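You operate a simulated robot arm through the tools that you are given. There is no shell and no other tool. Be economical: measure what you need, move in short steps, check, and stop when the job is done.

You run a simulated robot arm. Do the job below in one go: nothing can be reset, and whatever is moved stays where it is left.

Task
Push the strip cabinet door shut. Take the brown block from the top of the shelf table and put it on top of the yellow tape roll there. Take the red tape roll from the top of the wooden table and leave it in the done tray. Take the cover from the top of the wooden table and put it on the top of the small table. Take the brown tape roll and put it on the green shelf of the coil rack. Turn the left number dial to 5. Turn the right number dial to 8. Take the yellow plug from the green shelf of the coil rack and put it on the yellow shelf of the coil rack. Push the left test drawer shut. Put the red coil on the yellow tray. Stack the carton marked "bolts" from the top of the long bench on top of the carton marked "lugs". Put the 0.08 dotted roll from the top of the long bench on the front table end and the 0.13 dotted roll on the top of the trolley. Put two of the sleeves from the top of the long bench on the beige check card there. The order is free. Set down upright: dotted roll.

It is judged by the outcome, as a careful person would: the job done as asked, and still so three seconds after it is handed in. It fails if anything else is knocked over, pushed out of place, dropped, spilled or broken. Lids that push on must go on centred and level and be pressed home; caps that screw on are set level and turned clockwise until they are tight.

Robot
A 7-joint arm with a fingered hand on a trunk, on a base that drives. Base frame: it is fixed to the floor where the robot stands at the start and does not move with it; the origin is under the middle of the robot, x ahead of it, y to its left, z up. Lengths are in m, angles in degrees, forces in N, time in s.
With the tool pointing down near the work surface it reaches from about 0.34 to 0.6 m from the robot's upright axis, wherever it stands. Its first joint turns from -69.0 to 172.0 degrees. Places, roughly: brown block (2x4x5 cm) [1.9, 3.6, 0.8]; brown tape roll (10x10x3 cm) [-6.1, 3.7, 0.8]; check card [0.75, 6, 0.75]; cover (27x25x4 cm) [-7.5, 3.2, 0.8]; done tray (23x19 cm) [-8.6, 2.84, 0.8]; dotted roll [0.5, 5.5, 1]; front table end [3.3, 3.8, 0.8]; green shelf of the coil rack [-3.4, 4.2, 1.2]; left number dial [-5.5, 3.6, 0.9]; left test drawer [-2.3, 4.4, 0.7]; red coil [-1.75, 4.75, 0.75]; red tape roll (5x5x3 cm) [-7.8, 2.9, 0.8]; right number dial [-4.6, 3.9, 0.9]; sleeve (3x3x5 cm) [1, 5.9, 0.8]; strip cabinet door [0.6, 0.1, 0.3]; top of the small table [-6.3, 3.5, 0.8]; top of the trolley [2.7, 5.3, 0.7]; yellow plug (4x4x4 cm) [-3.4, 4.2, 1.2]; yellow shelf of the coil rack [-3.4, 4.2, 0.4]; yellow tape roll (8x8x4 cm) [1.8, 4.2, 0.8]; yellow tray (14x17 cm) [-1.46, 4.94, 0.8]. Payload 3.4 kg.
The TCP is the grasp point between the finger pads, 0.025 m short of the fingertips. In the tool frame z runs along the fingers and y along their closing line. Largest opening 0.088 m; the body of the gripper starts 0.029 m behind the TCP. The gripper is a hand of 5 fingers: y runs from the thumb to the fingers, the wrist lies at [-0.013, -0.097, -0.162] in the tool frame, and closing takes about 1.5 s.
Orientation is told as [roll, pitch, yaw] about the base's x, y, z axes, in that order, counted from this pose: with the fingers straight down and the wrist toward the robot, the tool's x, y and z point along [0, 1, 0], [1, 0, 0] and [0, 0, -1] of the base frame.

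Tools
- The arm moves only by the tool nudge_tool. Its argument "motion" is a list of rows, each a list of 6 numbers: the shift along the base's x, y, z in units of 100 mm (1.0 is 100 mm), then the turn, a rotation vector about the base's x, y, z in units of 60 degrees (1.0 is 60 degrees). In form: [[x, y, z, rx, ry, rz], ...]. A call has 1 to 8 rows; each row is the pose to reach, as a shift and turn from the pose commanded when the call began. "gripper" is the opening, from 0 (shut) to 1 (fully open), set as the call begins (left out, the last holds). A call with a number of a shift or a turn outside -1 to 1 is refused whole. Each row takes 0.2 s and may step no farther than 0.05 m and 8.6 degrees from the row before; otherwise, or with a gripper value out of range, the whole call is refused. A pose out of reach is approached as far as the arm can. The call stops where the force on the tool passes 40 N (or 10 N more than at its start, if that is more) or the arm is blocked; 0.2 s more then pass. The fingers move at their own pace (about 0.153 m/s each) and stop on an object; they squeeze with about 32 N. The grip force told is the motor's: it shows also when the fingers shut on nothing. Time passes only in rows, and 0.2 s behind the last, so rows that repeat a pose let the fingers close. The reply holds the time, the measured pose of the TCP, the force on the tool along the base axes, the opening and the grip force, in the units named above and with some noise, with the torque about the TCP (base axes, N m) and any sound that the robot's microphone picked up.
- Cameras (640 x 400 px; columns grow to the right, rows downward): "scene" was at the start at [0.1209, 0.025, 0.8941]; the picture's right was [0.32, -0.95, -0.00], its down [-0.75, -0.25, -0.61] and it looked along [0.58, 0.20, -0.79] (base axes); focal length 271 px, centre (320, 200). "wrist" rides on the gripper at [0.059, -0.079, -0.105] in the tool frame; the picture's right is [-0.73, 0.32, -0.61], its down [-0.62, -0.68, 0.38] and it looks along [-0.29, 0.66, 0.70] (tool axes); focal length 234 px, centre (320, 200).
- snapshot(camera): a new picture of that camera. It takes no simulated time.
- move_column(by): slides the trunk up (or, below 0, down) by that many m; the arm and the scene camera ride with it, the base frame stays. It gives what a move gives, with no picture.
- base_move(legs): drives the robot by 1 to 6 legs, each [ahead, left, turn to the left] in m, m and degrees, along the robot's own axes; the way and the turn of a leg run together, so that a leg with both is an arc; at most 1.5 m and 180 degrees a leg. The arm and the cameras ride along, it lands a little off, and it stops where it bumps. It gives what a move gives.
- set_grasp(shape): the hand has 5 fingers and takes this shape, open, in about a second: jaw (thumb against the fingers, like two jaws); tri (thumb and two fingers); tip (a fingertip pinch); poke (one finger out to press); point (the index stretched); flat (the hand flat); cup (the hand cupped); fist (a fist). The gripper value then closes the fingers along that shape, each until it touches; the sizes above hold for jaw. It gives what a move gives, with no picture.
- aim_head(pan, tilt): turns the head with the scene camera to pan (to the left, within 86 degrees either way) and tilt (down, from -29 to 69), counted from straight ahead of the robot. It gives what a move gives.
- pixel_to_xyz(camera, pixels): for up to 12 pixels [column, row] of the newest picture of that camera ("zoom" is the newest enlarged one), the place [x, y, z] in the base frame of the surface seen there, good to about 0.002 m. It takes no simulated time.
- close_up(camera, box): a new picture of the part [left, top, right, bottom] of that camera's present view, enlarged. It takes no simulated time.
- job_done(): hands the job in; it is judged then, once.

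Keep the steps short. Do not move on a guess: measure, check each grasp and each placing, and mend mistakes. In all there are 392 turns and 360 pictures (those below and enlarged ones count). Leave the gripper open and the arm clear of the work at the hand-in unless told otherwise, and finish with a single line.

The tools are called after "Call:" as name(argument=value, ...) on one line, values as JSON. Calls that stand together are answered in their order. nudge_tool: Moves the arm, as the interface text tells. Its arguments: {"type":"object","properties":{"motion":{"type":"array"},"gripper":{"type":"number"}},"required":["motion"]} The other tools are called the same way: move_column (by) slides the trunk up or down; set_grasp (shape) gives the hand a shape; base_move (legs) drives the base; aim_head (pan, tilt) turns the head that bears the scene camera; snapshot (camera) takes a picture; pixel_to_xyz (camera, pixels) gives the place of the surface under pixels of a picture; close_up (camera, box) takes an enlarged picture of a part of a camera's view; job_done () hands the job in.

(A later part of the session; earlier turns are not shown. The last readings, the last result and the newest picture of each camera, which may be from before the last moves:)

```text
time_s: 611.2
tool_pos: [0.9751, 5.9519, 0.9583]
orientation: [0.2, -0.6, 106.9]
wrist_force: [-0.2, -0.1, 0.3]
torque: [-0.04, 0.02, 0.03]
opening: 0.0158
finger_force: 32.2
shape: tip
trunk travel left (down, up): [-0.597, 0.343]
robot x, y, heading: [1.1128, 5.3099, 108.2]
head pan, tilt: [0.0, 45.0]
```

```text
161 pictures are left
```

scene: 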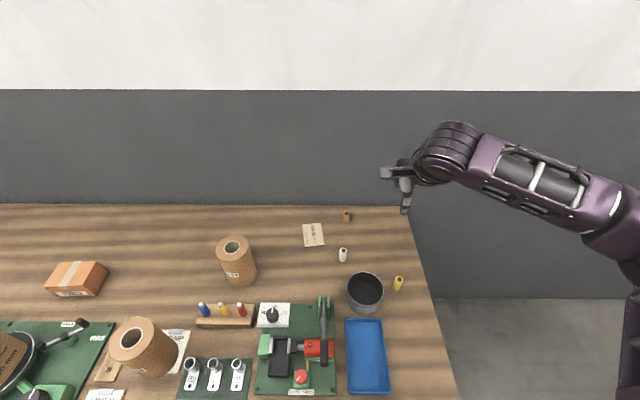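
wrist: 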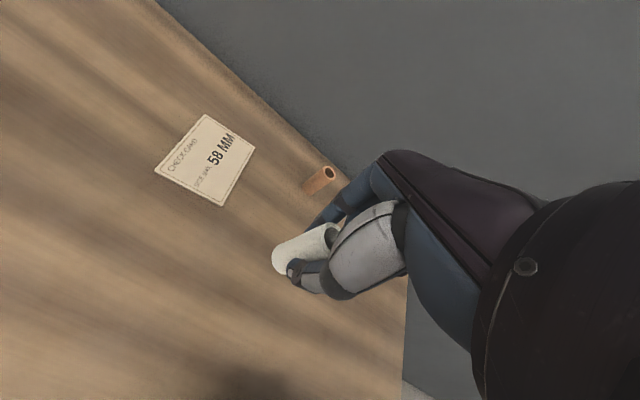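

White sleeve held. Raising and driving round to the bench end.

Call:
move_column(by=0.26)

Call:
base_move(legs=[[-0.42, 0, 0], [0, -0.72, 0], [0.79, 0, 0]])

Call:
base_move(legs=[[0, 0, 80]])

Call:
snapshot(camera="scene")

```text
time_s: 613.9
tool_pos: [0.9744, 5.9536, 1.217]
orientation: [0.2, -0.7, 106.9]
wrist_force: [-0.1, 0.6, -0.8]
torque: [0.02, 0.01, -0.01]
opening: 0.0155
finger_force: 31.5
shape: tip
trunk travel left (down, up): [-0.857, 0.083]
robot x, y, heading: [1.1147, 5.3084, 108.4]
head pan, tilt: [0.0, 45.0]
```

```text
time_s: 622.8
tool_pos: [1.5882, 6.3763, 1.2179]
orientation: [0.1, 0.5, 107.2]
wrist_force: [4.4, -7.4, 3.2]
torque: [0.44, 0.16, -0.16]
opening: 0.0151
finger_force: 32.0
shape: tip
trunk travel left (down, up): [-0.857, 0.083]
robot x, y, heading: [1.7266, 5.739, 108.5]
head pan, tilt: [0.0, 45.0]
stopped in leg 3: the force on the tool passed its limit (the readings are from after the stop); the commanded pose is now the measured one
```

```text
time_s: 626.6
tool_pos: [1.0743, 5.7243, 1.2163]
orientation: [0.0, 0.6, -173.8]
wrist_force: [0.0, 0.7, -0.4]
torque: [0.02, 0.0, 0.02]
opening: 0.0155
finger_force: 31.7
shape: tip
trunk travel left (down, up): [-0.857, 0.083]
robot x, y, heading: [1.7273, 5.7378, -172.4]
head pan, tilt: [0.0, 45.0]
```

```text
160 pictures are left
```

scene: 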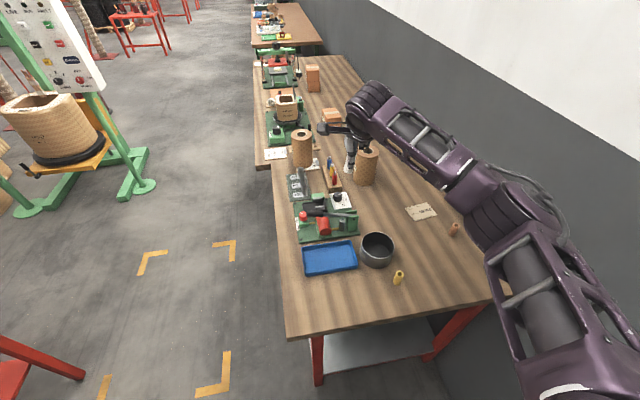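

The fingertips touched the wall lightly while driving ahead; checking the sleeve in the hand.

Call:
snapshot(camera="wrist")

Call:
close_up(camera="scene", box=[300, 70, 420, 190])

```text
159 pictures are left
```

wrist: 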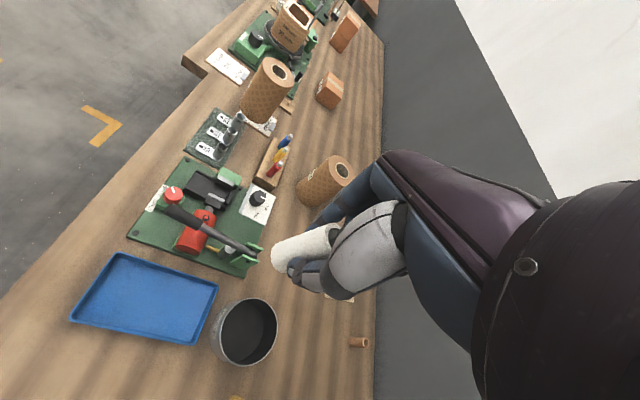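

```text
3.33 times, centred on (360, 130) of scene
```

zoom: 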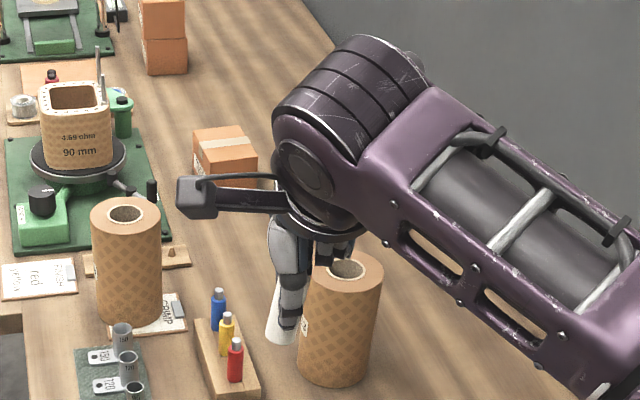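

Call:
pixel_to_xyz(camera="zoom", pixels=[[276, 305], [274, 335], [288, 338], [280, 320]])

Call:
pixel_to_xyz(camera="wrist", pixels=[[275, 255], [290, 245], [305, 240], [320, 232], [283, 268], [335, 228]])

```text
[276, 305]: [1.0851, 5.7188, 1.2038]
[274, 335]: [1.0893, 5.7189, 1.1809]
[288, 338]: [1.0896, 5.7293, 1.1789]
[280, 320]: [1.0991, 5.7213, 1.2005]
```

```text
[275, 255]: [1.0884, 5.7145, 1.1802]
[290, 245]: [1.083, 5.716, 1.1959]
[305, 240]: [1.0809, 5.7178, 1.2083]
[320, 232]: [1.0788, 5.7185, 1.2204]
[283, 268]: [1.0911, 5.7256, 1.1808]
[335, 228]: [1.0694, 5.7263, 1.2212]
```

The sleeve leans ~13° in the grip; I'll compensate with the hand. Moving to the placing spot.

Call:
base_move(legs=[[0.16, -0.165, -5]])

Call:
nudge_tool(motion=[[0, 0, 0, -0.014, 0.107, 0], [0, 0, 0, -0.028, 0.215, 0]])

Call:
snapshot(camera="wrist")

Call:
snapshot(camera="scene")

```text
time_s: 628.4
tool_pos: [0.9008, 5.9324, 1.2158]
orientation: [-0.1, 0.6, -178.8]
wrist_force: [-0.1, -0.5, 0.4]
torque: [0.01, 0.01, 0.04]
opening: 0.0154
finger_force: 31.9
shape: tip
trunk travel left (down, up): [-0.857, 0.083]
robot x, y, heading: [1.5534, 5.8908, -177.5]
head pan, tilt: [0.0, 45.0]
```

```text
time_s: 629.0
tool_pos: [0.9019, 5.9343, 1.2159]
orientation: [1.6, -12.5, -178.9]
wrist_force: [-0.7, -0.5, -0.4]
torque: [-0.01, -0.04, -0.02]
opening: 0.0151
finger_force: 32.2
shape: tip
trunk travel left (down, up): [-0.857, 0.083]
robot x, y, heading: [1.5544, 5.8908, -177.2]
head pan, tilt: [0.0, 45.0]
```

```text
157 pictures are left
```

wrist: 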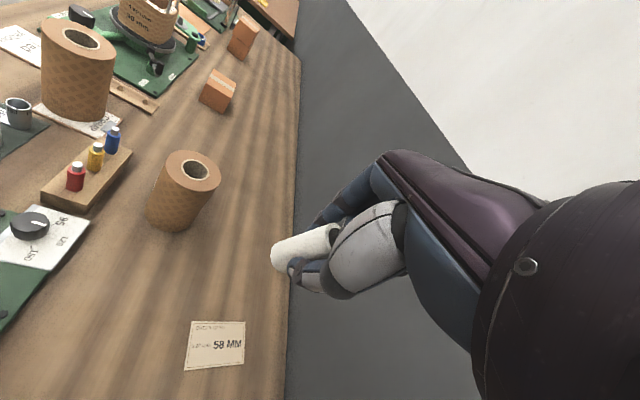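

```text
156 pictures are left
```

scene: 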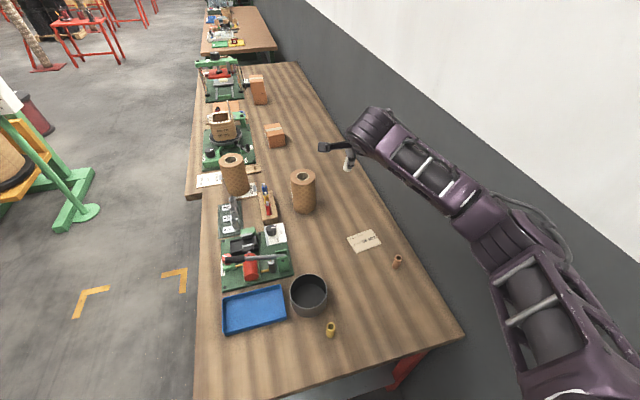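

Call:
pixel_to_xyz(camera="wrist", pixels=[[274, 252], [290, 243], [305, 236], [320, 230], [282, 268], [335, 226]])

Call:
nudge_tool(motion=[[-0.15, 0.3, 0, 0, 0, 0], [-0.3, 0.6, 0, 0, 0, 0]])

```text
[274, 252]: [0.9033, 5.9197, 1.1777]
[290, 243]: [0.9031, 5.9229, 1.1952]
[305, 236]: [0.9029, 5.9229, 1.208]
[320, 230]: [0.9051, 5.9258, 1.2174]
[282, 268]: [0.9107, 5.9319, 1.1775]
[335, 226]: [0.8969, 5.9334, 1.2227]
```

```text
time_s: 629.6
tool_pos: [0.8716, 5.9938, 1.2147]
orientation: [1.4, -12.4, -178.9]
wrist_force: [0.1, -0.2, 0.7]
torque: [0.03, -0.03, -0.02]
opening: 0.0151
finger_force: 32.4
shape: tip
trunk travel left (down, up): [-0.857, 0.083]
robot x, y, heading: [1.5477, 5.8906, -177.2]
head pan, tilt: [0.0, 45.0]
```

Sleeve is upright now. Lowering toward the card.

Call:
move_column(by=-0.3)

Call:
snapshot(camera="wrist")

Call:
close_up(camera="scene", box=[300, 100, 460, 260])

```text
time_s: 632.6
tool_pos: [0.8717, 5.9925, 0.9158]
orientation: [1.5, -12.4, -178.9]
wrist_force: [-0.3, 0.0, 0.8]
torque: [0.01, 0.01, 0.02]
opening: 0.0151
finger_force: 32.3
shape: tip
trunk travel left (down, up): [-0.557, 0.383]
robot x, y, heading: [1.5503, 5.8907, -177.4]
head pan, tilt: [0.0, 45.0]
```

```text
155 pictures are left
```

wrist: 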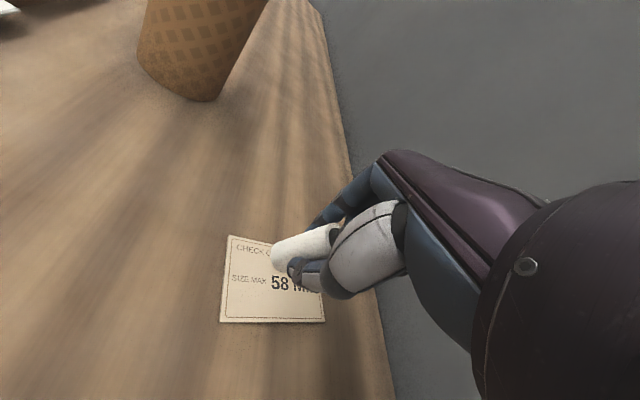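

```text
2.50 times, centred on (380, 180) of scene
```

zoom: 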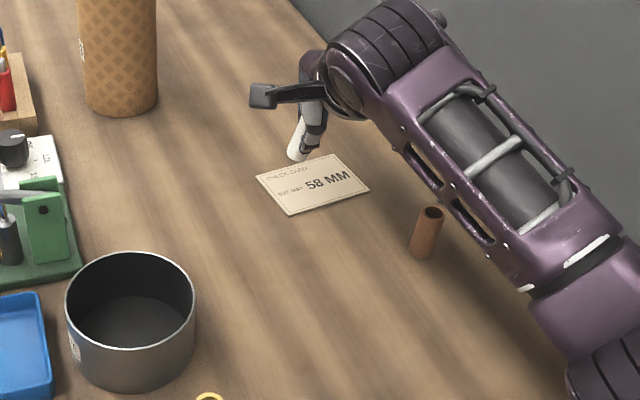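

Call:
pixel_to_xyz(camera="zoom", pixels=[[297, 150], [290, 152], [304, 155], [258, 178], [338, 153], [368, 186], [291, 214], [480, 200], [430, 215], [470, 225]])

```text
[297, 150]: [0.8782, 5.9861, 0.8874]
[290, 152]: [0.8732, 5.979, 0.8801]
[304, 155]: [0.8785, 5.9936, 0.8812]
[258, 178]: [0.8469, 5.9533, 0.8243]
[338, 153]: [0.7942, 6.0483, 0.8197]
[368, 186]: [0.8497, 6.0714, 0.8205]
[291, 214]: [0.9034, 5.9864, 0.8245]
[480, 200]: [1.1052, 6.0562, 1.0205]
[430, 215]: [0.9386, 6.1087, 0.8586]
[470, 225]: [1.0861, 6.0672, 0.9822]
```

Call:
nudge_tool(motion=[[0, 0.06, 0, 0, 0, 0]])

Call:
move_column(by=-0.048)

Call:
nudge_tool(motion=[[0, 0, -0.03, 0, 0, 0], [0, 0, -0.06, 0, 0, 0], [0, 0, -0.09, 0, 0, 0]])

Call:
snapshot(camera="wrist")

```text
time_s: 633.0
tool_pos: [0.8719, 5.9982, 0.9162]
orientation: [1.5, -12.4, -178.9]
wrist_force: [0.2, 0.6, -0.1]
torque: [0.01, 0.01, 0.0]
opening: 0.0155
finger_force: 31.6
shape: tip
trunk travel left (down, up): [-0.557, 0.383]
robot x, y, heading: [1.5545, 5.891, -177.1]
head pan, tilt: [0.0, 45.0]
```

```text
time_s: 633.9
tool_pos: [0.8716, 5.9985, 0.8686]
orientation: [1.5, -12.4, -178.9]
wrist_force: [-0.6, -0.5, 2.5]
torque: [-0.02, 0.04, 0.01]
opening: 0.0152
finger_force: 31.8
shape: tip
trunk travel left (down, up): [-0.509, 0.431]
robot x, y, heading: [1.5534, 5.8915, -177.4]
head pan, tilt: [0.0, 45.0]
```

```text
time_s: 634.7
tool_pos: [0.8736, 5.9978, 0.8661]
orientation: [1.4, -13.2, -178.9]
wrist_force: [-3.9, 0.6, 31.1]
torque: [0.19, 0.21, -0.01]
opening: 0.0158
finger_force: 32.0
shape: tip
trunk travel left (down, up): [-0.509, 0.431]
robot x, y, heading: [1.5528, 5.8933, -177.4]
head pan, tilt: [0.0, 45.0]
```

```text
153 pictures are left
```

wrist: 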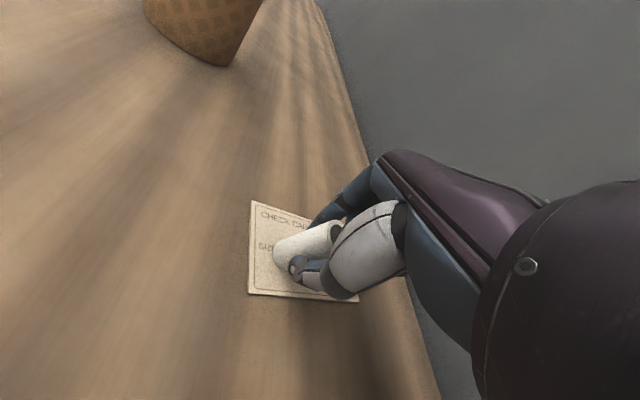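

In contact. Easing 5 mm up-force and opening only a little.

Call:
nudge_tool(motion=[[0, 0, 0.05, 0, 0, 0], [0, 0, 0.06, 0, 0, 0]])

Call:
nudge_tool(motion=[[0, 0, 0, 0, 0, 0], [0, 0, 0, 0, 0, 0], [0, 0, 0, 0, 0, 0], [0, 0, 0, 0, 0, 0]], gripper=0.45)

Call:
snapshot(camera="wrist")

```text
time_s: 635.3
tool_pos: [0.8734, 5.9975, 0.8668]
orientation: [1.3, -12.5, -179.0]
wrist_force: [-3.0, 0.7, 19.8]
torque: [0.11, 0.16, 0.01]
opening: 0.016
finger_force: 32.3
shape: tip
trunk travel left (down, up): [-0.509, 0.431]
robot x, y, heading: [1.5528, 5.8921, -177.4]
head pan, tilt: [0.0, 45.0]
```

```text
time_s: 636.3
tool_pos: [0.8732, 5.9978, 0.8666]
orientation: [1.5, -12.5, -178.9]
wrist_force: [-3.2, 1.7, 15.7]
torque: [0.11, 0.11, 0.07]
opening: 0.0396
finger_force: 0.1
shape: tip
trunk travel left (down, up): [-0.509, 0.431]
robot x, y, heading: [1.5522, 5.8939, -177.3]
head pan, tilt: [0.0, 45.0]
```

```text
152 pictures are left
```

wrist: 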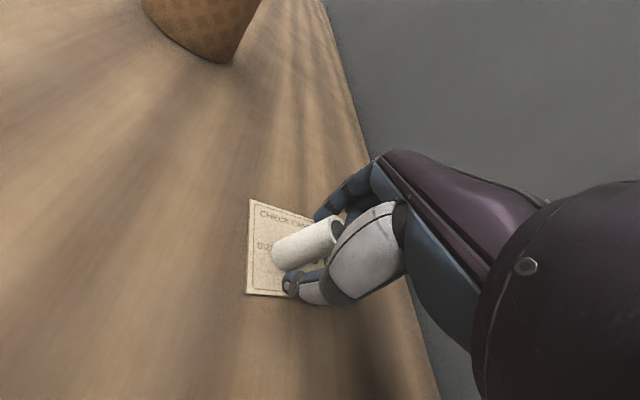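

Released, pinned by the palm. Withdrawing along the finger axis.

Call:
nudge_tool(motion=[[0.02, 0, 0.1, 0, 0, 0], [0.05, 0, 0.22, 0, 0, 0], [0.1, 0, 0.45, 0, 0, 0], [0.15, 0, 0.68, 0, 0, 0]])

Call:
snapshot(camera="wrist")

```text
time_s: 637.3
tool_pos: [0.8876, 5.9989, 0.9314]
orientation: [1.5, -12.3, -178.9]
wrist_force: [-0.6, 0.0, -1.3]
torque: [0.0, 0.03, 0.02]
opening: 0.0392
finger_force: 0.1
shape: tip
trunk travel left (down, up): [-0.509, 0.431]
robot x, y, heading: [1.5483, 5.8904, -177.5]
head pan, tilt: [0.0, 45.0]
```

```text
151 pictures are left
```

wrist: 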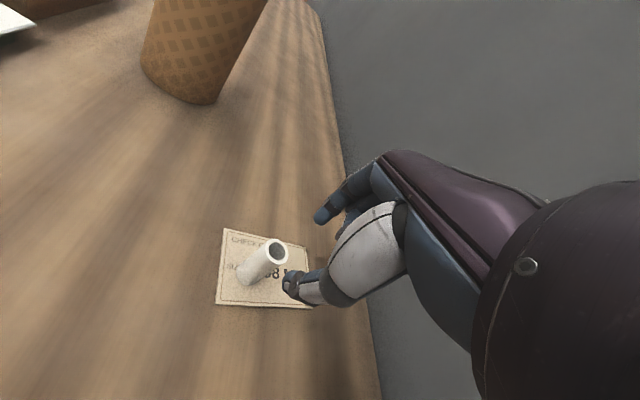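

White sleeve stands on the card. Next the yellow one: raise, level the hand, back off 0.29 m.

Call:
move_column(by=0.25)

Call:
nudge_tool(motion=[[0, 0, 0, 0.014, -0.107, 0], [0, 0, 0, 0.028, -0.215, 0]], gripper=0.7)

Call:
base_move(legs=[[-0.29, 0.047, 0]])

Call:
snapshot(camera="wrist")

Call:
snapshot(camera="scene")

```text
time_s: 639.9
tool_pos: [0.8867, 5.9979, 1.1824]
orientation: [1.4, -12.4, -178.9]
wrist_force: [0.4, -0.1, 0.0]
torque: [0.02, 0.01, 0.02]
opening: 0.0393
finger_force: 0.0
shape: tip
trunk travel left (down, up): [-0.759, 0.181]
robot x, y, heading: [1.5497, 5.8908, -177.3]
head pan, tilt: [0.0, 45.0]
```

```text
time_s: 640.5
tool_pos: [0.8859, 5.9981, 1.1819]
orientation: [0.0, 0.6, -178.8]
wrist_force: [0.1, 0.0, -0.5]
torque: [0.0, -0.02, 0.0]
opening: 0.0614
finger_force: 0.1
shape: tip
trunk travel left (down, up): [-0.759, 0.181]
robot x, y, heading: [1.5561, 5.8904, -177.5]
head pan, tilt: [0.0, 45.0]
```

```text
time_s: 642.5
tool_pos: [1.178, 5.964, 1.1821]
orientation: [0.1, 0.6, -178.7]
wrist_force: [-0.5, -0.5, -0.7]
torque: [-0.01, -0.01, 0.01]
opening: 0.0614
finger_force: 0.0
shape: tip
trunk travel left (down, up): [-0.759, 0.181]
robot x, y, heading: [1.8474, 5.8563, -177.2]
head pan, tilt: [0.0, 45.0]
```

```text
150 pictures are left
```

wrist: 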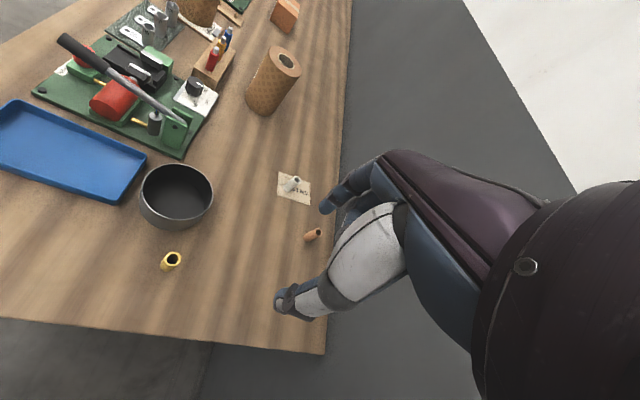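

```text
149 pictures are left
```

scene: 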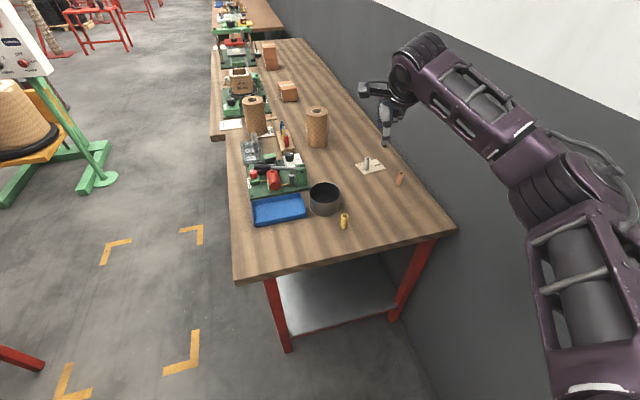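

Call:
close_up(camera="wrist", box=[140, 235, 210, 285])

Call:
pixel_to_xyz(camera="zoom", pixels=[[245, 190], [350, 195], [300, 140], [300, 255], [200, 285], [235, 315]])

```text
8.00 times, centred on (175, 260) of wrist
```

zoom: 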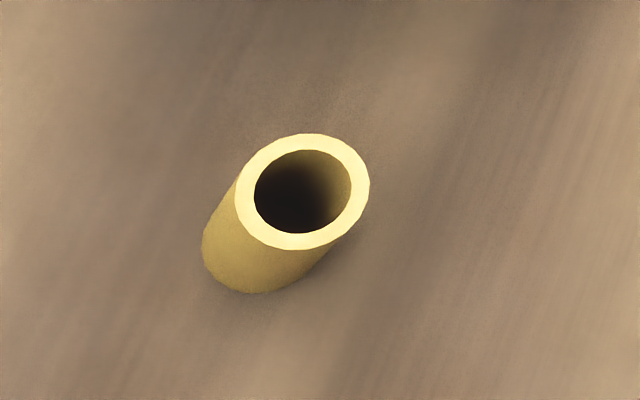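

```text
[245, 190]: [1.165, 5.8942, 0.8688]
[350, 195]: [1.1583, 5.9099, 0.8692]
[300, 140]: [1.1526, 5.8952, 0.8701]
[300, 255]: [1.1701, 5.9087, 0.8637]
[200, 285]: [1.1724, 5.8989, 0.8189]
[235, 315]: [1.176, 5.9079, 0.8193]
```

Yellow centre (1.1605,5.9025). Moving over, lowering to TCP 0.868 and pinching.

Call:
nudge_tool(motion=[[-0.09, -0.31, 0, 0, 0, 0], [-0.175, -0.615, 0, 0, 0, 0]])

Call:
move_column(by=-0.25)

Call:
snapshot(camera="wrist")

```text
time_s: 643.1
tool_pos: [1.1589, 5.9004, 1.1831]
orientation: [0.0, 0.5, -178.7]
wrist_force: [-0.2, 0.3, -0.2]
torque: [0.02, 0.01, 0.01]
opening: 0.0609
finger_force: 0.0
shape: tip
trunk travel left (down, up): [-0.759, 0.181]
robot x, y, heading: [1.8441, 5.8567, -177.4]
head pan, tilt: [0.0, 45.0]
```

```text
time_s: 645.6
tool_pos: [1.1595, 5.903, 0.9322]
orientation: [0.1, 0.7, -178.8]
wrist_force: [0.1, -0.2, 0.1]
torque: [0.02, 0.01, 0.02]
opening: 0.0615
finger_force: 0.0
shape: tip
trunk travel left (down, up): [-0.509, 0.431]
robot x, y, heading: [1.8425, 5.8569, -177.1]
head pan, tilt: [0.0, 45.0]
```

```text
147 pictures are left
```

wrist: 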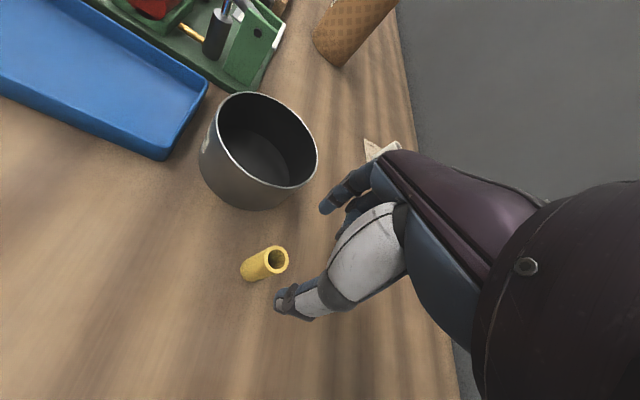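

Call:
move_column(by=-0.066)

Call:
nudge_tool(motion=[[0, 0, 0, 0, 0, 0], [0, 0, 0, 0, 0, 0], [0, 0, 0, 0, 0, 0], [0, 0, 0, 0, 0, 0], [0, 0, 0, 0, 0, 0], [0, 0, 0, 0, 0, 0]], gripper=0)

Call:
move_column(by=0.3)

Call:
snapshot(camera="wrist")

Call:
pixel_to_xyz(camera="wrist", pixels=[[275, 255], [290, 245], [305, 240], [320, 232], [283, 268], [335, 228]])

```text
time_s: 646.7
tool_pos: [1.1589, 5.903, 0.8664]
orientation: [0.1, 0.6, -178.8]
wrist_force: [0.9, 0.0, 0.6]
torque: [0.01, 0.01, -0.01]
opening: 0.0618
finger_force: 0.0
shape: tip
trunk travel left (down, up): [-0.443, 0.497]
robot x, y, heading: [1.8431, 5.8576, -177.5]
head pan, tilt: [0.0, 45.0]
```

```text
time_s: 648.1
tool_pos: [1.1602, 5.9011, 0.8671]
orientation: [0.1, 0.6, -178.8]
wrist_force: [0.2, 0.1, -0.4]
torque: [-0.02, 0.0, -0.02]
opening: 0.0103
finger_force: 32.2
shape: tip
trunk travel left (down, up): [-0.443, 0.497]
robot x, y, heading: [1.8437, 5.8552, -177.2]
head pan, tilt: [0.0, 45.0]
```

```text
time_s: 651.1
tool_pos: [1.1582, 5.9019, 1.1678]
orientation: [0.2, 0.6, -178.8]
wrist_force: [0.1, 0.0, -0.7]
torque: [0.01, 0.0, -0.02]
opening: 0.0104
finger_force: 31.7
shape: tip
trunk travel left (down, up): [-0.743, 0.197]
robot x, y, heading: [1.8417, 5.856, -177.1]
head pan, tilt: [0.0, 45.0]
```

```text
146 pictures are left
```

wrist: 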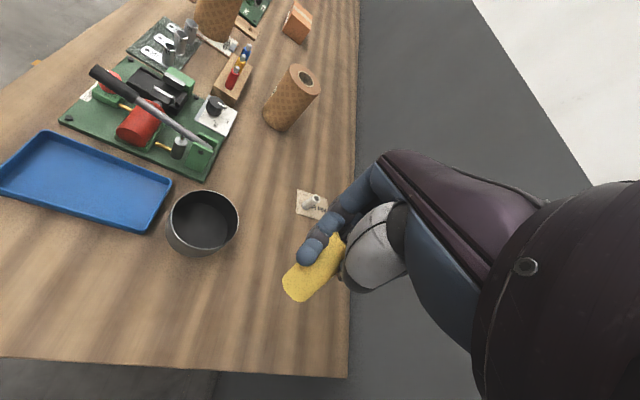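

```text
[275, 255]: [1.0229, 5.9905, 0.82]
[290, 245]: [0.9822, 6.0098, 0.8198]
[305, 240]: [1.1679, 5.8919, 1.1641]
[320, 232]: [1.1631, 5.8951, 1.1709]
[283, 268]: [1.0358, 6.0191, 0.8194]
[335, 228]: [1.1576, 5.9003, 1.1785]
```

Call:
close_up(camera="wrist", box=[260, 180, 400, 310])

Call:
pixel_to_xyz(camera="zoom", pixels=[[125, 345], [150, 290], [200, 270], [230, 330], [180, 380], [260, 240], [280, 300], [190, 320]])

```text
3.08 times, centred on (330, 245) of wrist
```

zoom: 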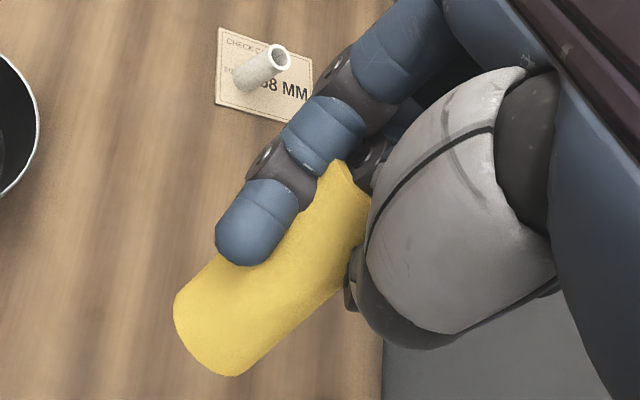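

```text
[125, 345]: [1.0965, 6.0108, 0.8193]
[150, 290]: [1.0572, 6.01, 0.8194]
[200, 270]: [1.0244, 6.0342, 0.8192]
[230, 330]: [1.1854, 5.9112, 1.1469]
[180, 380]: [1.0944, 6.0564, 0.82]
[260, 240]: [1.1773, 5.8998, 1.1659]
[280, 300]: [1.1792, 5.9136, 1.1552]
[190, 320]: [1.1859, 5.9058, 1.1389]
```

The yellow sleeve squirmed sideways and leans ~29° in the pinch. I'll set it back on the bench upright (hand tilted), then re-grasp with the three-finger shape.

Call:
nudge_tool(motion=[[0, 0, 0, -0.006, 0.12, 0], [0, 0, 0, -0.012, 0.24, 0], [0, 0, 0, -0.018, 0.36, 0], [0, 0, 0, -0.024, 0.47, 0]])

Call:
snapshot(camera="wrist")

Call:
close_up(camera="scene", box=[330, 30, 470, 170])

```text
time_s: 652.1
tool_pos: [1.1584, 5.9019, 1.1668]
orientation: [1.0, -27.8, -179.0]
wrist_force: [0.7, 0.3, 0.5]
torque: [-0.02, 0.01, -0.05]
opening: 0.0101
finger_force: 31.7
shape: tip
trunk travel left (down, up): [-0.743, 0.197]
robot x, y, heading: [1.8472, 5.8576, -177.3]
head pan, tilt: [0.0, 45.0]
```

```text
144 pictures are left
```

wrist: 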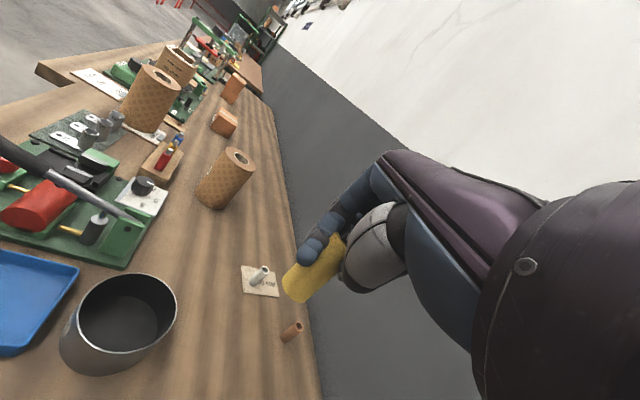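

```text
2.86 times, centred on (400, 100) of scene
```

zoom: 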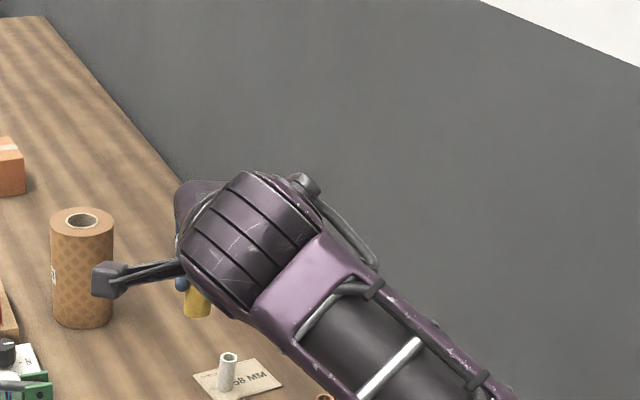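

Now the sleeve hangs nearly vertical. Lowering it to the bench.

Call:
move_column(by=-0.25)

Call:
snapshot(camera="scene")

Call:
close_up(camera="scene", box=[300, 120, 420, 240])

```text
time_s: 654.7
tool_pos: [1.1593, 5.9026, 0.917]
orientation: [1.0, -27.8, -178.9]
wrist_force: [0.4, -0.9, -0.9]
torque: [-0.01, -0.01, 0.02]
opening: 0.0101
finger_force: 32.1
shape: tip
trunk travel left (down, up): [-0.493, 0.447]
robot x, y, heading: [1.8444, 5.8575, -177.4]
head pan, tilt: [0.0, 45.0]
```

```text
142 pictures are left
```

scene: 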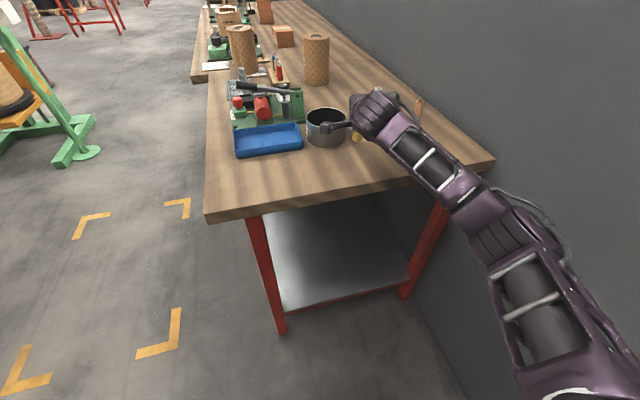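

```text
3.33 times, centred on (360, 180) of scene
```

zoom: 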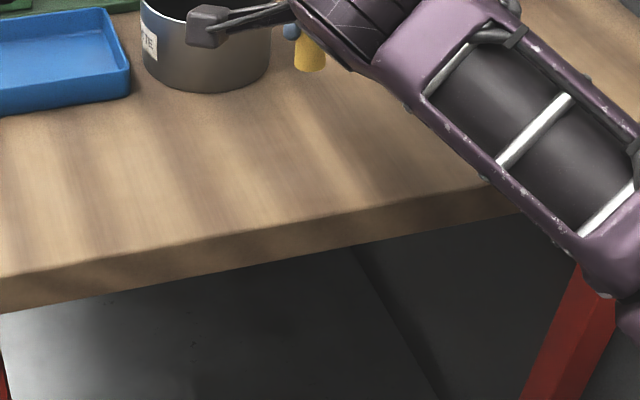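

Call:
pixel_to_xyz(camera="zoom", pixels=[[310, 66], [310, 50], [300, 66], [320, 66], [205, 45], [210, 20], [500, 190], [560, 240], [420, 105]])

```text
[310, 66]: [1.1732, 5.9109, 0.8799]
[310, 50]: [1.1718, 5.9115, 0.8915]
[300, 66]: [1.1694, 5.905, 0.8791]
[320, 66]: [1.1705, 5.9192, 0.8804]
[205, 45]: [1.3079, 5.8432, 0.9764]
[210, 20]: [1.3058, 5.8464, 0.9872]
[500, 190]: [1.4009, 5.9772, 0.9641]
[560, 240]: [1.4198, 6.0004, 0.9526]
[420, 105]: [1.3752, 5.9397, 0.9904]
```

Sleeve vertical, bottom at 0.877. Lowering 5.3 cm and a touch more to contact, then releasing.

Call:
move_column(by=-0.052)

Call:
nudge_tool(motion=[[0, 0, -0.03, 0, 0, 0], [0, 0, -0.06, 0, 0, 0], [0, 0, -0.09, 0, 0, 0]])

```text
time_s: 655.6
tool_pos: [1.1595, 5.9018, 0.8651]
orientation: [1.0, -27.7, -179.0]
wrist_force: [0.2, -0.7, -0.2]
torque: [0.03, 0.03, 0.03]
opening: 0.0102
finger_force: 31.8
shape: tip
trunk travel left (down, up): [-0.441, 0.499]
robot x, y, heading: [1.8446, 5.8605, -177.2]
head pan, tilt: [0.0, 45.0]
```

```text
time_s: 656.4
tool_pos: [1.1604, 5.9014, 0.8589]
orientation: [1.0, -28.1, -179.1]
wrist_force: [-0.7, 1.8, 19.3]
torque: [0.07, 0.1, 0.0]
opening: 0.01
finger_force: 31.8
shape: tip
trunk travel left (down, up): [-0.441, 0.499]
robot x, y, heading: [1.8422, 5.8559, -177.3]
head pan, tilt: [0.0, 45.0]
```

Call:
nudge_tool(motion=[[0, 0, 0.02, 0, 0, 0], [0, 0, 0.02, 0, 0, 0], [0, 0, 0.02, 0, 0, 0], [0, 0, 0.02, 0, 0, 0]], gripper=0.6)

Call:
nudge_tool(motion=[[0.05, 0, 0.1, 0, 0, 0], [0.15, 0, 0.3, 0, 0, 0], [0.3, 0, 0.6, 0, 0, 0], [0.45, 0, 0.9, 0, 0, 0]])

Call:
snapshot(camera="wrist")

```text
time_s: 657.4
tool_pos: [1.1611, 5.9014, 0.8611]
orientation: [1.0, -27.8, -179.0]
wrist_force: [-4.0, 0.0, 18.5]
torque: [0.18, 0.02, 0.04]
opening: 0.0524
finger_force: 0.0
shape: tip
trunk travel left (down, up): [-0.441, 0.499]
robot x, y, heading: [1.8438, 5.858, -177.1]
head pan, tilt: [0.0, 45.0]
```

```text
time_s: 658.4
tool_pos: [1.2037, 5.901, 0.9474]
orientation: [1.0, -27.7, -179.0]
wrist_force: [-0.4, -0.3, 0.9]
torque: [-0.04, -0.02, 0.0]
opening: 0.0525
finger_force: 0.0
shape: tip
trunk travel left (down, up): [-0.441, 0.499]
robot x, y, heading: [1.8447, 5.8594, -177.2]
head pan, tilt: [0.0, 45.0]
```

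```text
140 pictures are left
```

wrist: 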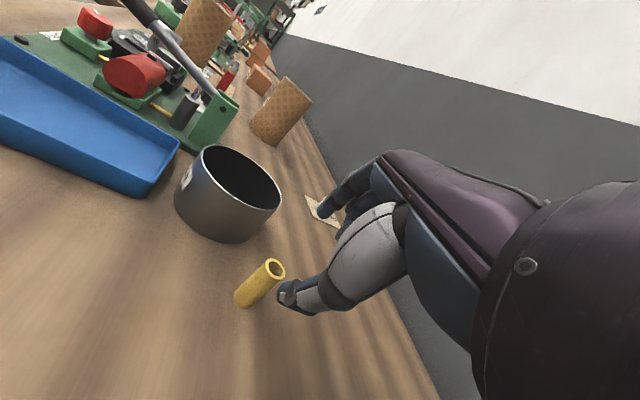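

It stands upright again. Raising, levelling, switching to the three-finger shape.

Call:
move_column(by=0.15)

Call:
nudge_tool(motion=[[0, 0, 0, 0.006, -0.12, 0], [0, 0, 0, 0.012, -0.24, 0], [0, 0, 0, 0.018, -0.36, 0], [0, 0, 0, 0.024, -0.47, 0]])

Call:
set_grasp(shape="tri")

Call:
close_up(camera="wrist", box=[160, 180, 360, 320])

```text
time_s: 660.1
tool_pos: [1.2032, 5.9017, 1.0977]
orientation: [1.0, -27.6, -179.0]
wrist_force: [-0.6, -0.2, 0.1]
torque: [-0.01, -0.01, 0.01]
opening: 0.0524
finger_force: 0.0
shape: tip
trunk travel left (down, up): [-0.591, 0.349]
robot x, y, heading: [1.8425, 5.8559, -177.1]
head pan, tilt: [0.0, 45.0]
```

```text
time_s: 661.1
tool_pos: [1.2036, 5.901, 1.0983]
orientation: [0.0, 0.7, -178.8]
wrist_force: [-0.9, -0.2, 0.0]
torque: [-0.03, 0.0, 0.02]
opening: 0.0527
finger_force: 0.1
shape: tip
trunk travel left (down, up): [-0.591, 0.349]
robot x, y, heading: [1.8411, 5.8615, -177.3]
head pan, tilt: [0.0, 45.0]
```

```text
time_s: 662.0
tool_pos: [1.2036, 5.9014, 1.0975]
orientation: [0.0, 0.5, -178.8]
wrist_force: [0.5, 1.0, -0.8]
torque: [0.02, 0.01, 0.02]
opening: 0.0881
finger_force: 0.1
shape: tri
trunk travel left (down, up): [-0.591, 0.349]
robot x, y, heading: [1.8416, 5.859, -177.3]
head pan, tilt: [0.0, 45.0]
```

```text
2.86 times, centred on (260, 250) of wrist
```

zoom: 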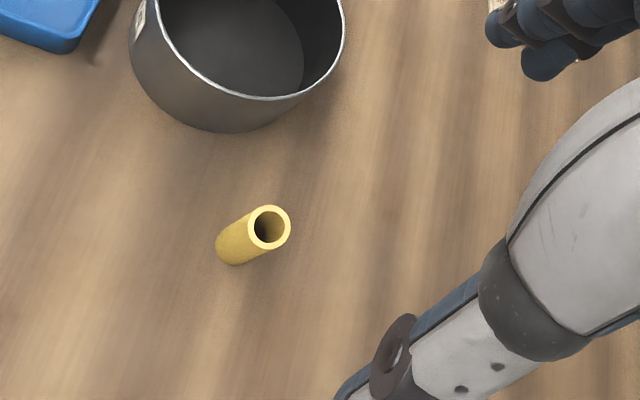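

Call:
pixel_to_xyz(camera="zoom", pixels=[[250, 226], [289, 228], [270, 208], [270, 248], [218, 245], [238, 263]])

```text
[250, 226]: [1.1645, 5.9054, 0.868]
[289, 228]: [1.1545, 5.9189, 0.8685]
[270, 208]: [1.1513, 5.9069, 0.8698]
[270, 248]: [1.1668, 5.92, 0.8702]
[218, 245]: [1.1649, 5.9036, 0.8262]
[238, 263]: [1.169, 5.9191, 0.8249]
```

Call:
nudge_tool(motion=[[-0.22, 0.06, 0, 0, 0, 0], [-0.446, 0.116, 0, 0, 0, 0]], gripper=0.8)

Call:
move_column(by=-0.18)

Call:
snapshot(camera="wrist")

```text
time_s: 662.6
tool_pos: [1.1589, 5.9119, 1.0977]
orientation: [0.0, 0.6, -178.8]
wrist_force: [-0.2, 0.0, 0.0]
torque: [0.03, 0.01, -0.01]
opening: 0.0707
finger_force: 0.1
shape: tri
trunk travel left (down, up): [-0.591, 0.349]
robot x, y, heading: [1.8425, 5.8594, -177.4]
head pan, tilt: [0.0, 45.0]
```

```text
time_s: 664.6
tool_pos: [1.1601, 5.9128, 0.9176]
orientation: [0.0, 0.6, -178.9]
wrist_force: [0.2, 0.0, 0.6]
torque: [0.0, -0.03, 0.0]
opening: 0.071
finger_force: 0.1
shape: tri
trunk travel left (down, up): [-0.411, 0.529]
robot x, y, heading: [1.842, 5.8588, -177.3]
head pan, tilt: [0.0, 45.0]
```

```text
138 pictures are left
```

wrist: 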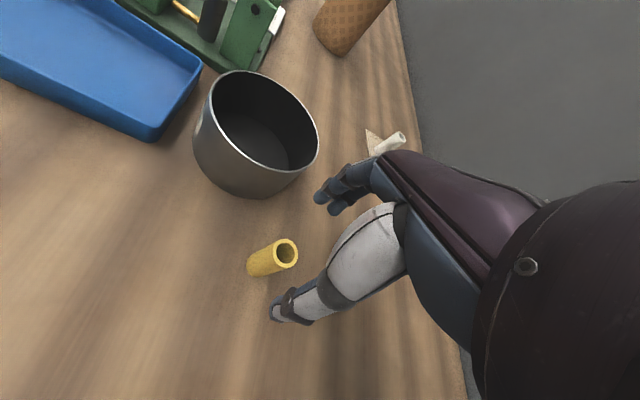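

Call:
move_column(by=-0.052)

Call:
nudge_tool(motion=[[0, 0, 0, 0, 0, 0], [0, 0, 0, 0, 0, 0], [0, 0, 0, 0, 0, 0], [0, 0, 0, 0, 0, 0], [0, 0, 0, 0, 0, 0], [0, 0, 0, 0, 0, 0]], gripper=0)

Call:
snapshot(camera="wrist")

```text
time_s: 665.6
tool_pos: [1.1586, 5.9131, 0.8667]
orientation: [0.1, 0.5, -178.8]
wrist_force: [0.0, 0.7, 1.0]
torque: [0.01, 0.01, 0.01]
opening: 0.0706
finger_force: 0.0
shape: tri
trunk travel left (down, up): [-0.359, 0.581]
robot x, y, heading: [1.8401, 5.8597, -177.4]
head pan, tilt: [0.0, 45.0]
```

```text
time_s: 667.0
tool_pos: [1.1591, 5.9127, 0.8655]
orientation: [0.2, 0.6, -178.8]
wrist_force: [-0.3, 0.9, 0.7]
torque: [-0.03, 0.03, 0.01]
opening: 0.0105
finger_force: 32.1
shape: tri
trunk travel left (down, up): [-0.359, 0.581]
robot x, y, heading: [1.8446, 5.8545, -177.3]
head pan, tilt: [0.0, 45.0]
```

```text
137 pictures are left
```

wrist: 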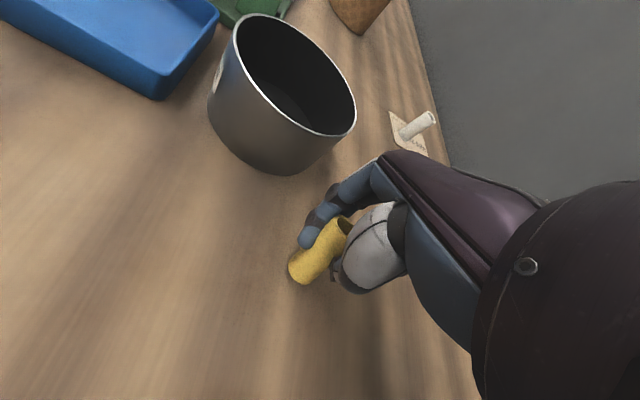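

The sleeve is kicked aside again because the pads catch only its top edge. Opening and looking.

Call:
nudge_tool(motion=[[0, 0, 0, 0, 0, 0], [0, 0, 0, 0, 0, 0], [0, 0, 0, 0, 0, 0], [0, 0, 0, 0, 0, 0]], gripper=0.8)

Call:
move_column(by=0.1)

Call:
snapshot(camera="wrist")

```text
time_s: 668.0
tool_pos: [1.1589, 5.9133, 0.8657]
orientation: [0.2, 0.6, -178.8]
wrist_force: [0.0, 0.1, -0.4]
torque: [0.02, -0.02, 0.01]
opening: 0.0703
finger_force: 0.1
shape: tri
trunk travel left (down, up): [-0.359, 0.581]
robot x, y, heading: [1.8408, 5.8557, -177.2]
head pan, tilt: [0.0, 45.0]
```

```text
time_s: 669.3
tool_pos: [1.1578, 5.9127, 0.9663]
orientation: [0.1, 0.7, -178.8]
wrist_force: [0.0, 0.8, -0.3]
torque: [-0.03, -0.02, 0.01]
opening: 0.07
finger_force: 0.0
shape: tri
trunk travel left (down, up): [-0.459, 0.481]
robot x, y, heading: [1.8432, 5.8575, -177.4]
head pan, tilt: [0.0, 45.0]
```

```text
136 pictures are left
```

wrist: 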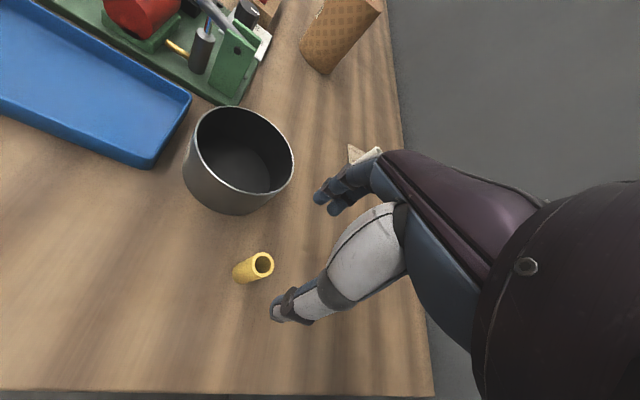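

Still standing. Back to the fingertip shape; this time down to light palm contact before closing, as worked for the white one.

Call:
set_grasp(shape="tip")

Call:
close_up(camera="wrist", box=[210, 230, 310, 310])

Call:
pixel_to_xyz(camera="zoom", pixels=[[275, 172], [390, 178], [330, 115], [335, 235]])

```text
time_s: 670.2
tool_pos: [1.1584, 5.9135, 0.9655]
orientation: [0.1, 0.6, -178.8]
wrist_force: [-0.3, 1.1, -0.2]
torque: [-0.02, 0.0, 0.02]
opening: 0.088
finger_force: 0.1
shape: tip
trunk travel left (down, up): [-0.459, 0.481]
robot x, y, heading: [1.8427, 5.858, -177.1]
head pan, tilt: [0.0, 45.0]
```

```text
5.00 times, centred on (260, 270) of wrist
```

zoom: 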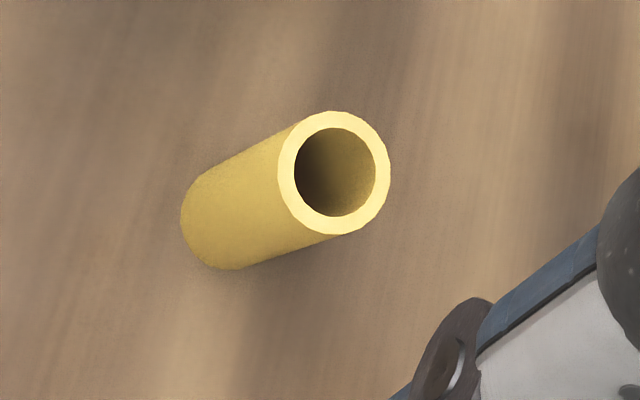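

```text
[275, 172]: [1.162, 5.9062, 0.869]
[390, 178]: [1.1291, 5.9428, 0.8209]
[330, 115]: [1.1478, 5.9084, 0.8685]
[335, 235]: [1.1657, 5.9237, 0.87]
```

Call:
nudge_tool(motion=[[0, 0.03, 0, 0, 0, 0], [0, 0.03, 0, 0, 0, 0], [0, 0.03, 0, 0, 0, 0]], gripper=0.7)

Call:
move_column(by=-0.1)

Call:
nudge_tool(motion=[[0, 0, -0.03, 0, 0, 0], [0, 0, -0.06, 0, 0, 0], [0, 0, -0.09, 0, 0, 0], [0, 0, -0.12, 0, 0, 0]])

```text
time_s: 671.0
tool_pos: [1.159, 5.9155, 0.9662]
orientation: [0.1, 0.6, -178.8]
wrist_force: [-0.7, 0.3, 0.1]
torque: [-0.01, 0.02, 0.0]
opening: 0.0617
finger_force: 0.0
shape: tip
trunk travel left (down, up): [-0.459, 0.481]
robot x, y, heading: [1.8379, 5.8531, -177.0]
head pan, tilt: [0.0, 45.0]
```

```text
time_s: 672.3
tool_pos: [1.1608, 5.9159, 0.8658]
orientation: [0.1, 0.5, -178.8]
wrist_force: [-0.5, 1.0, 2.7]
torque: [0.02, 0.02, -0.02]
opening: 0.062
finger_force: 0.0
shape: tip
trunk travel left (down, up): [-0.359, 0.581]
robot x, y, heading: [1.8409, 5.8589, -177.4]
head pan, tilt: [0.0, 45.0]
```

```text
time_s: 673.3
tool_pos: [1.1582, 5.9152, 0.8468]
orientation: [-0.1, 1.3, -178.8]
wrist_force: [-0.9, -0.2, -0.4]
torque: [0.01, -0.04, 0.04]
opening: 0.062
finger_force: 0.0
shape: tip
trunk travel left (down, up): [-0.359, 0.581]
robot x, y, heading: [1.8423, 5.8587, -177.3]
head pan, tilt: [0.0, 45.0]
```

Call:
snapshot(camera="wrist")

```text
134 pictures are left
```

wrist: 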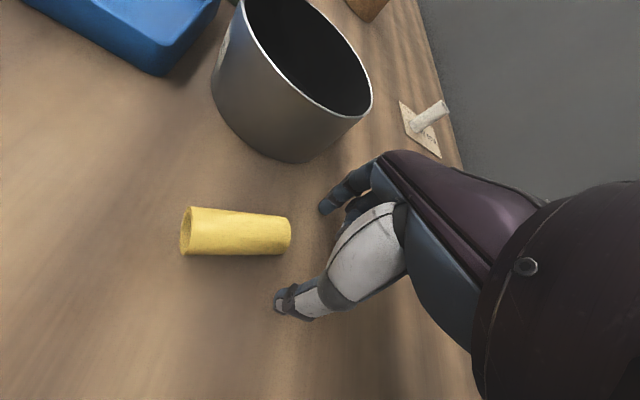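

The yellow sleeve toppled and now lies on the bench. It may lie on the card too (only the rolls must be upright), so I'll pick it lying. Raising and measuring it.

Call:
move_column(by=0.15)

Call:
snapshot(camera="wrist")

Call:
snapshot(camera="scene")

```text
time_s: 675.1
tool_pos: [1.1594, 5.9162, 1.0034]
orientation: [0.2, 0.6, -178.8]
wrist_force: [0.1, 0.1, -1.4]
torque: [0.02, -0.01, 0.02]
opening: 0.062
finger_force: 0.1
shape: tip
trunk travel left (down, up): [-0.509, 0.431]
robot x, y, heading: [1.8417, 5.8564, -177.1]
head pan, tilt: [0.0, 45.0]
```

```text
133 pictures are left
```

wrist: 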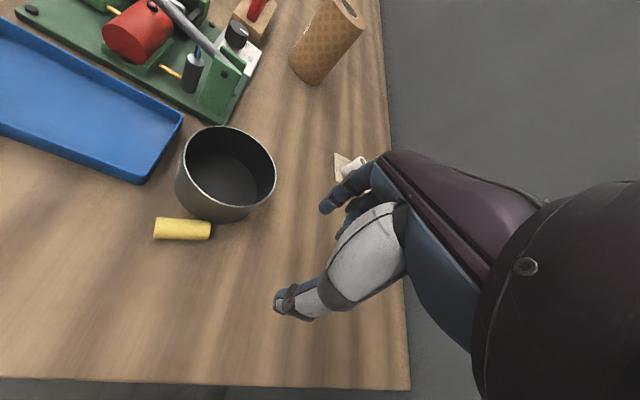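

```text
132 pictures are left
```

scene: 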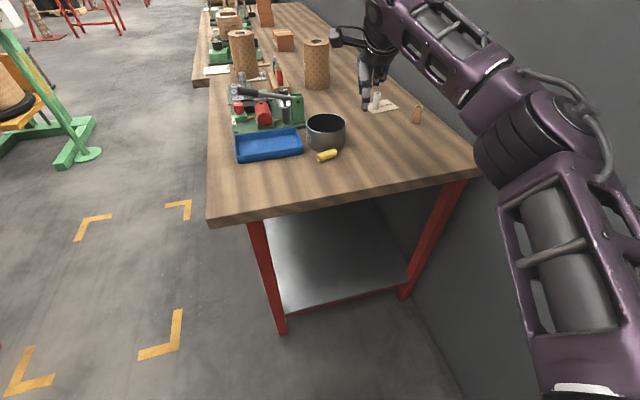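

Call:
close_up(camera="wrist", box=[130, 190, 250, 260])

Call:
pixel_to_xyz(camera="zoom", pixels=[[140, 205], [425, 225], [280, 160], [280, 205], [280, 255], [150, 170], [415, 190]])

```text
5.33 times, centred on (190, 225) of wrist
```

zoom: 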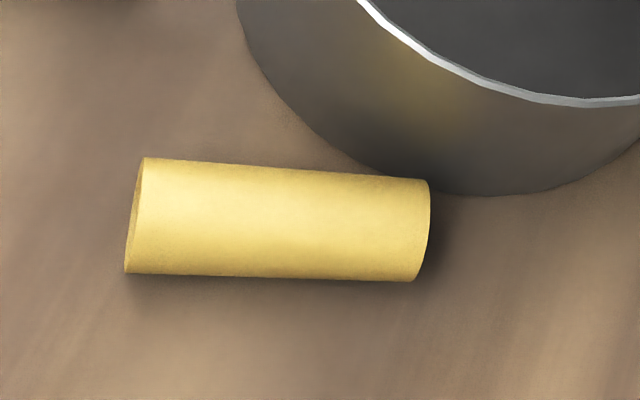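

```text
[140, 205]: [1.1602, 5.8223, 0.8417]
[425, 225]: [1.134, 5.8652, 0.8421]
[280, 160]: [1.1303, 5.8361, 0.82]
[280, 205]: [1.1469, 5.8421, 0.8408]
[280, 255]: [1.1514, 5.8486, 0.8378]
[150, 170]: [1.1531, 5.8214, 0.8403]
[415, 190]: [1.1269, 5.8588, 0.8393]
```

It lies against the pot, axis at 123°, centre (1.145,5.843). Plan: pinch it near the pot end with the hand yawed along it, lift, tilt the hand to turn it toward upright, then stand it. First raise a bit and yaw the hand 32°.

Call:
nudge_tool(motion=[[-0.05, -0.15, 0, 0, 0, 0.132], [-0.1, -0.3, 0, 0, 0, 0.264], [-0.15, -0.45, 0, 0, 0, 0.396], [-0.21, -0.63, 0, 0, 0, 0.528]])

Call:
snapshot(camera="wrist")

```text
time_s: 676.1
tool_pos: [1.1467, 5.8548, 0.9971]
orientation: [0.1, 0.5, -146.9]
wrist_force: [-0.4, -1.1, 0.1]
torque: [-0.04, -0.01, 0.01]
opening: 0.0618
finger_force: 0.0
shape: tip
out of reach, approached as far as the arm can: row 4
trunk travel left (down, up): [-0.509, 0.431]
robot x, y, heading: [1.841, 5.8574, -177.2]
head pan, tilt: [0.0, 45.0]
```

```text
130 pictures are left
```

wrist: 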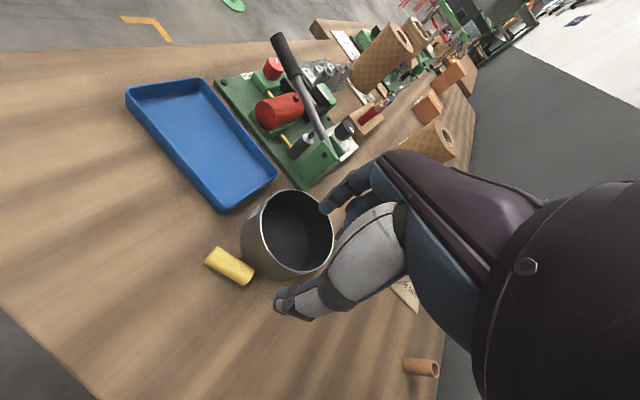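

Call:
pixel_to_xyz(camera="wrist", pixels=[[258, 222], [262, 245], [280, 265], [300, 275], [275, 200], [330, 245], [207, 257], [232, 249], [250, 275]])

```text
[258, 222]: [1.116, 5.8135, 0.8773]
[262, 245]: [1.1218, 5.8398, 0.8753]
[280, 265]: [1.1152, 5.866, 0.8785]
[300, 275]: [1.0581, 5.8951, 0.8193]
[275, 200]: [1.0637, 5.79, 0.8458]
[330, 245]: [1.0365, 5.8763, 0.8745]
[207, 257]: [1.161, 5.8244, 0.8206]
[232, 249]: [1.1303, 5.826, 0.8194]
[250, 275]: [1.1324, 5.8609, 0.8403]
```

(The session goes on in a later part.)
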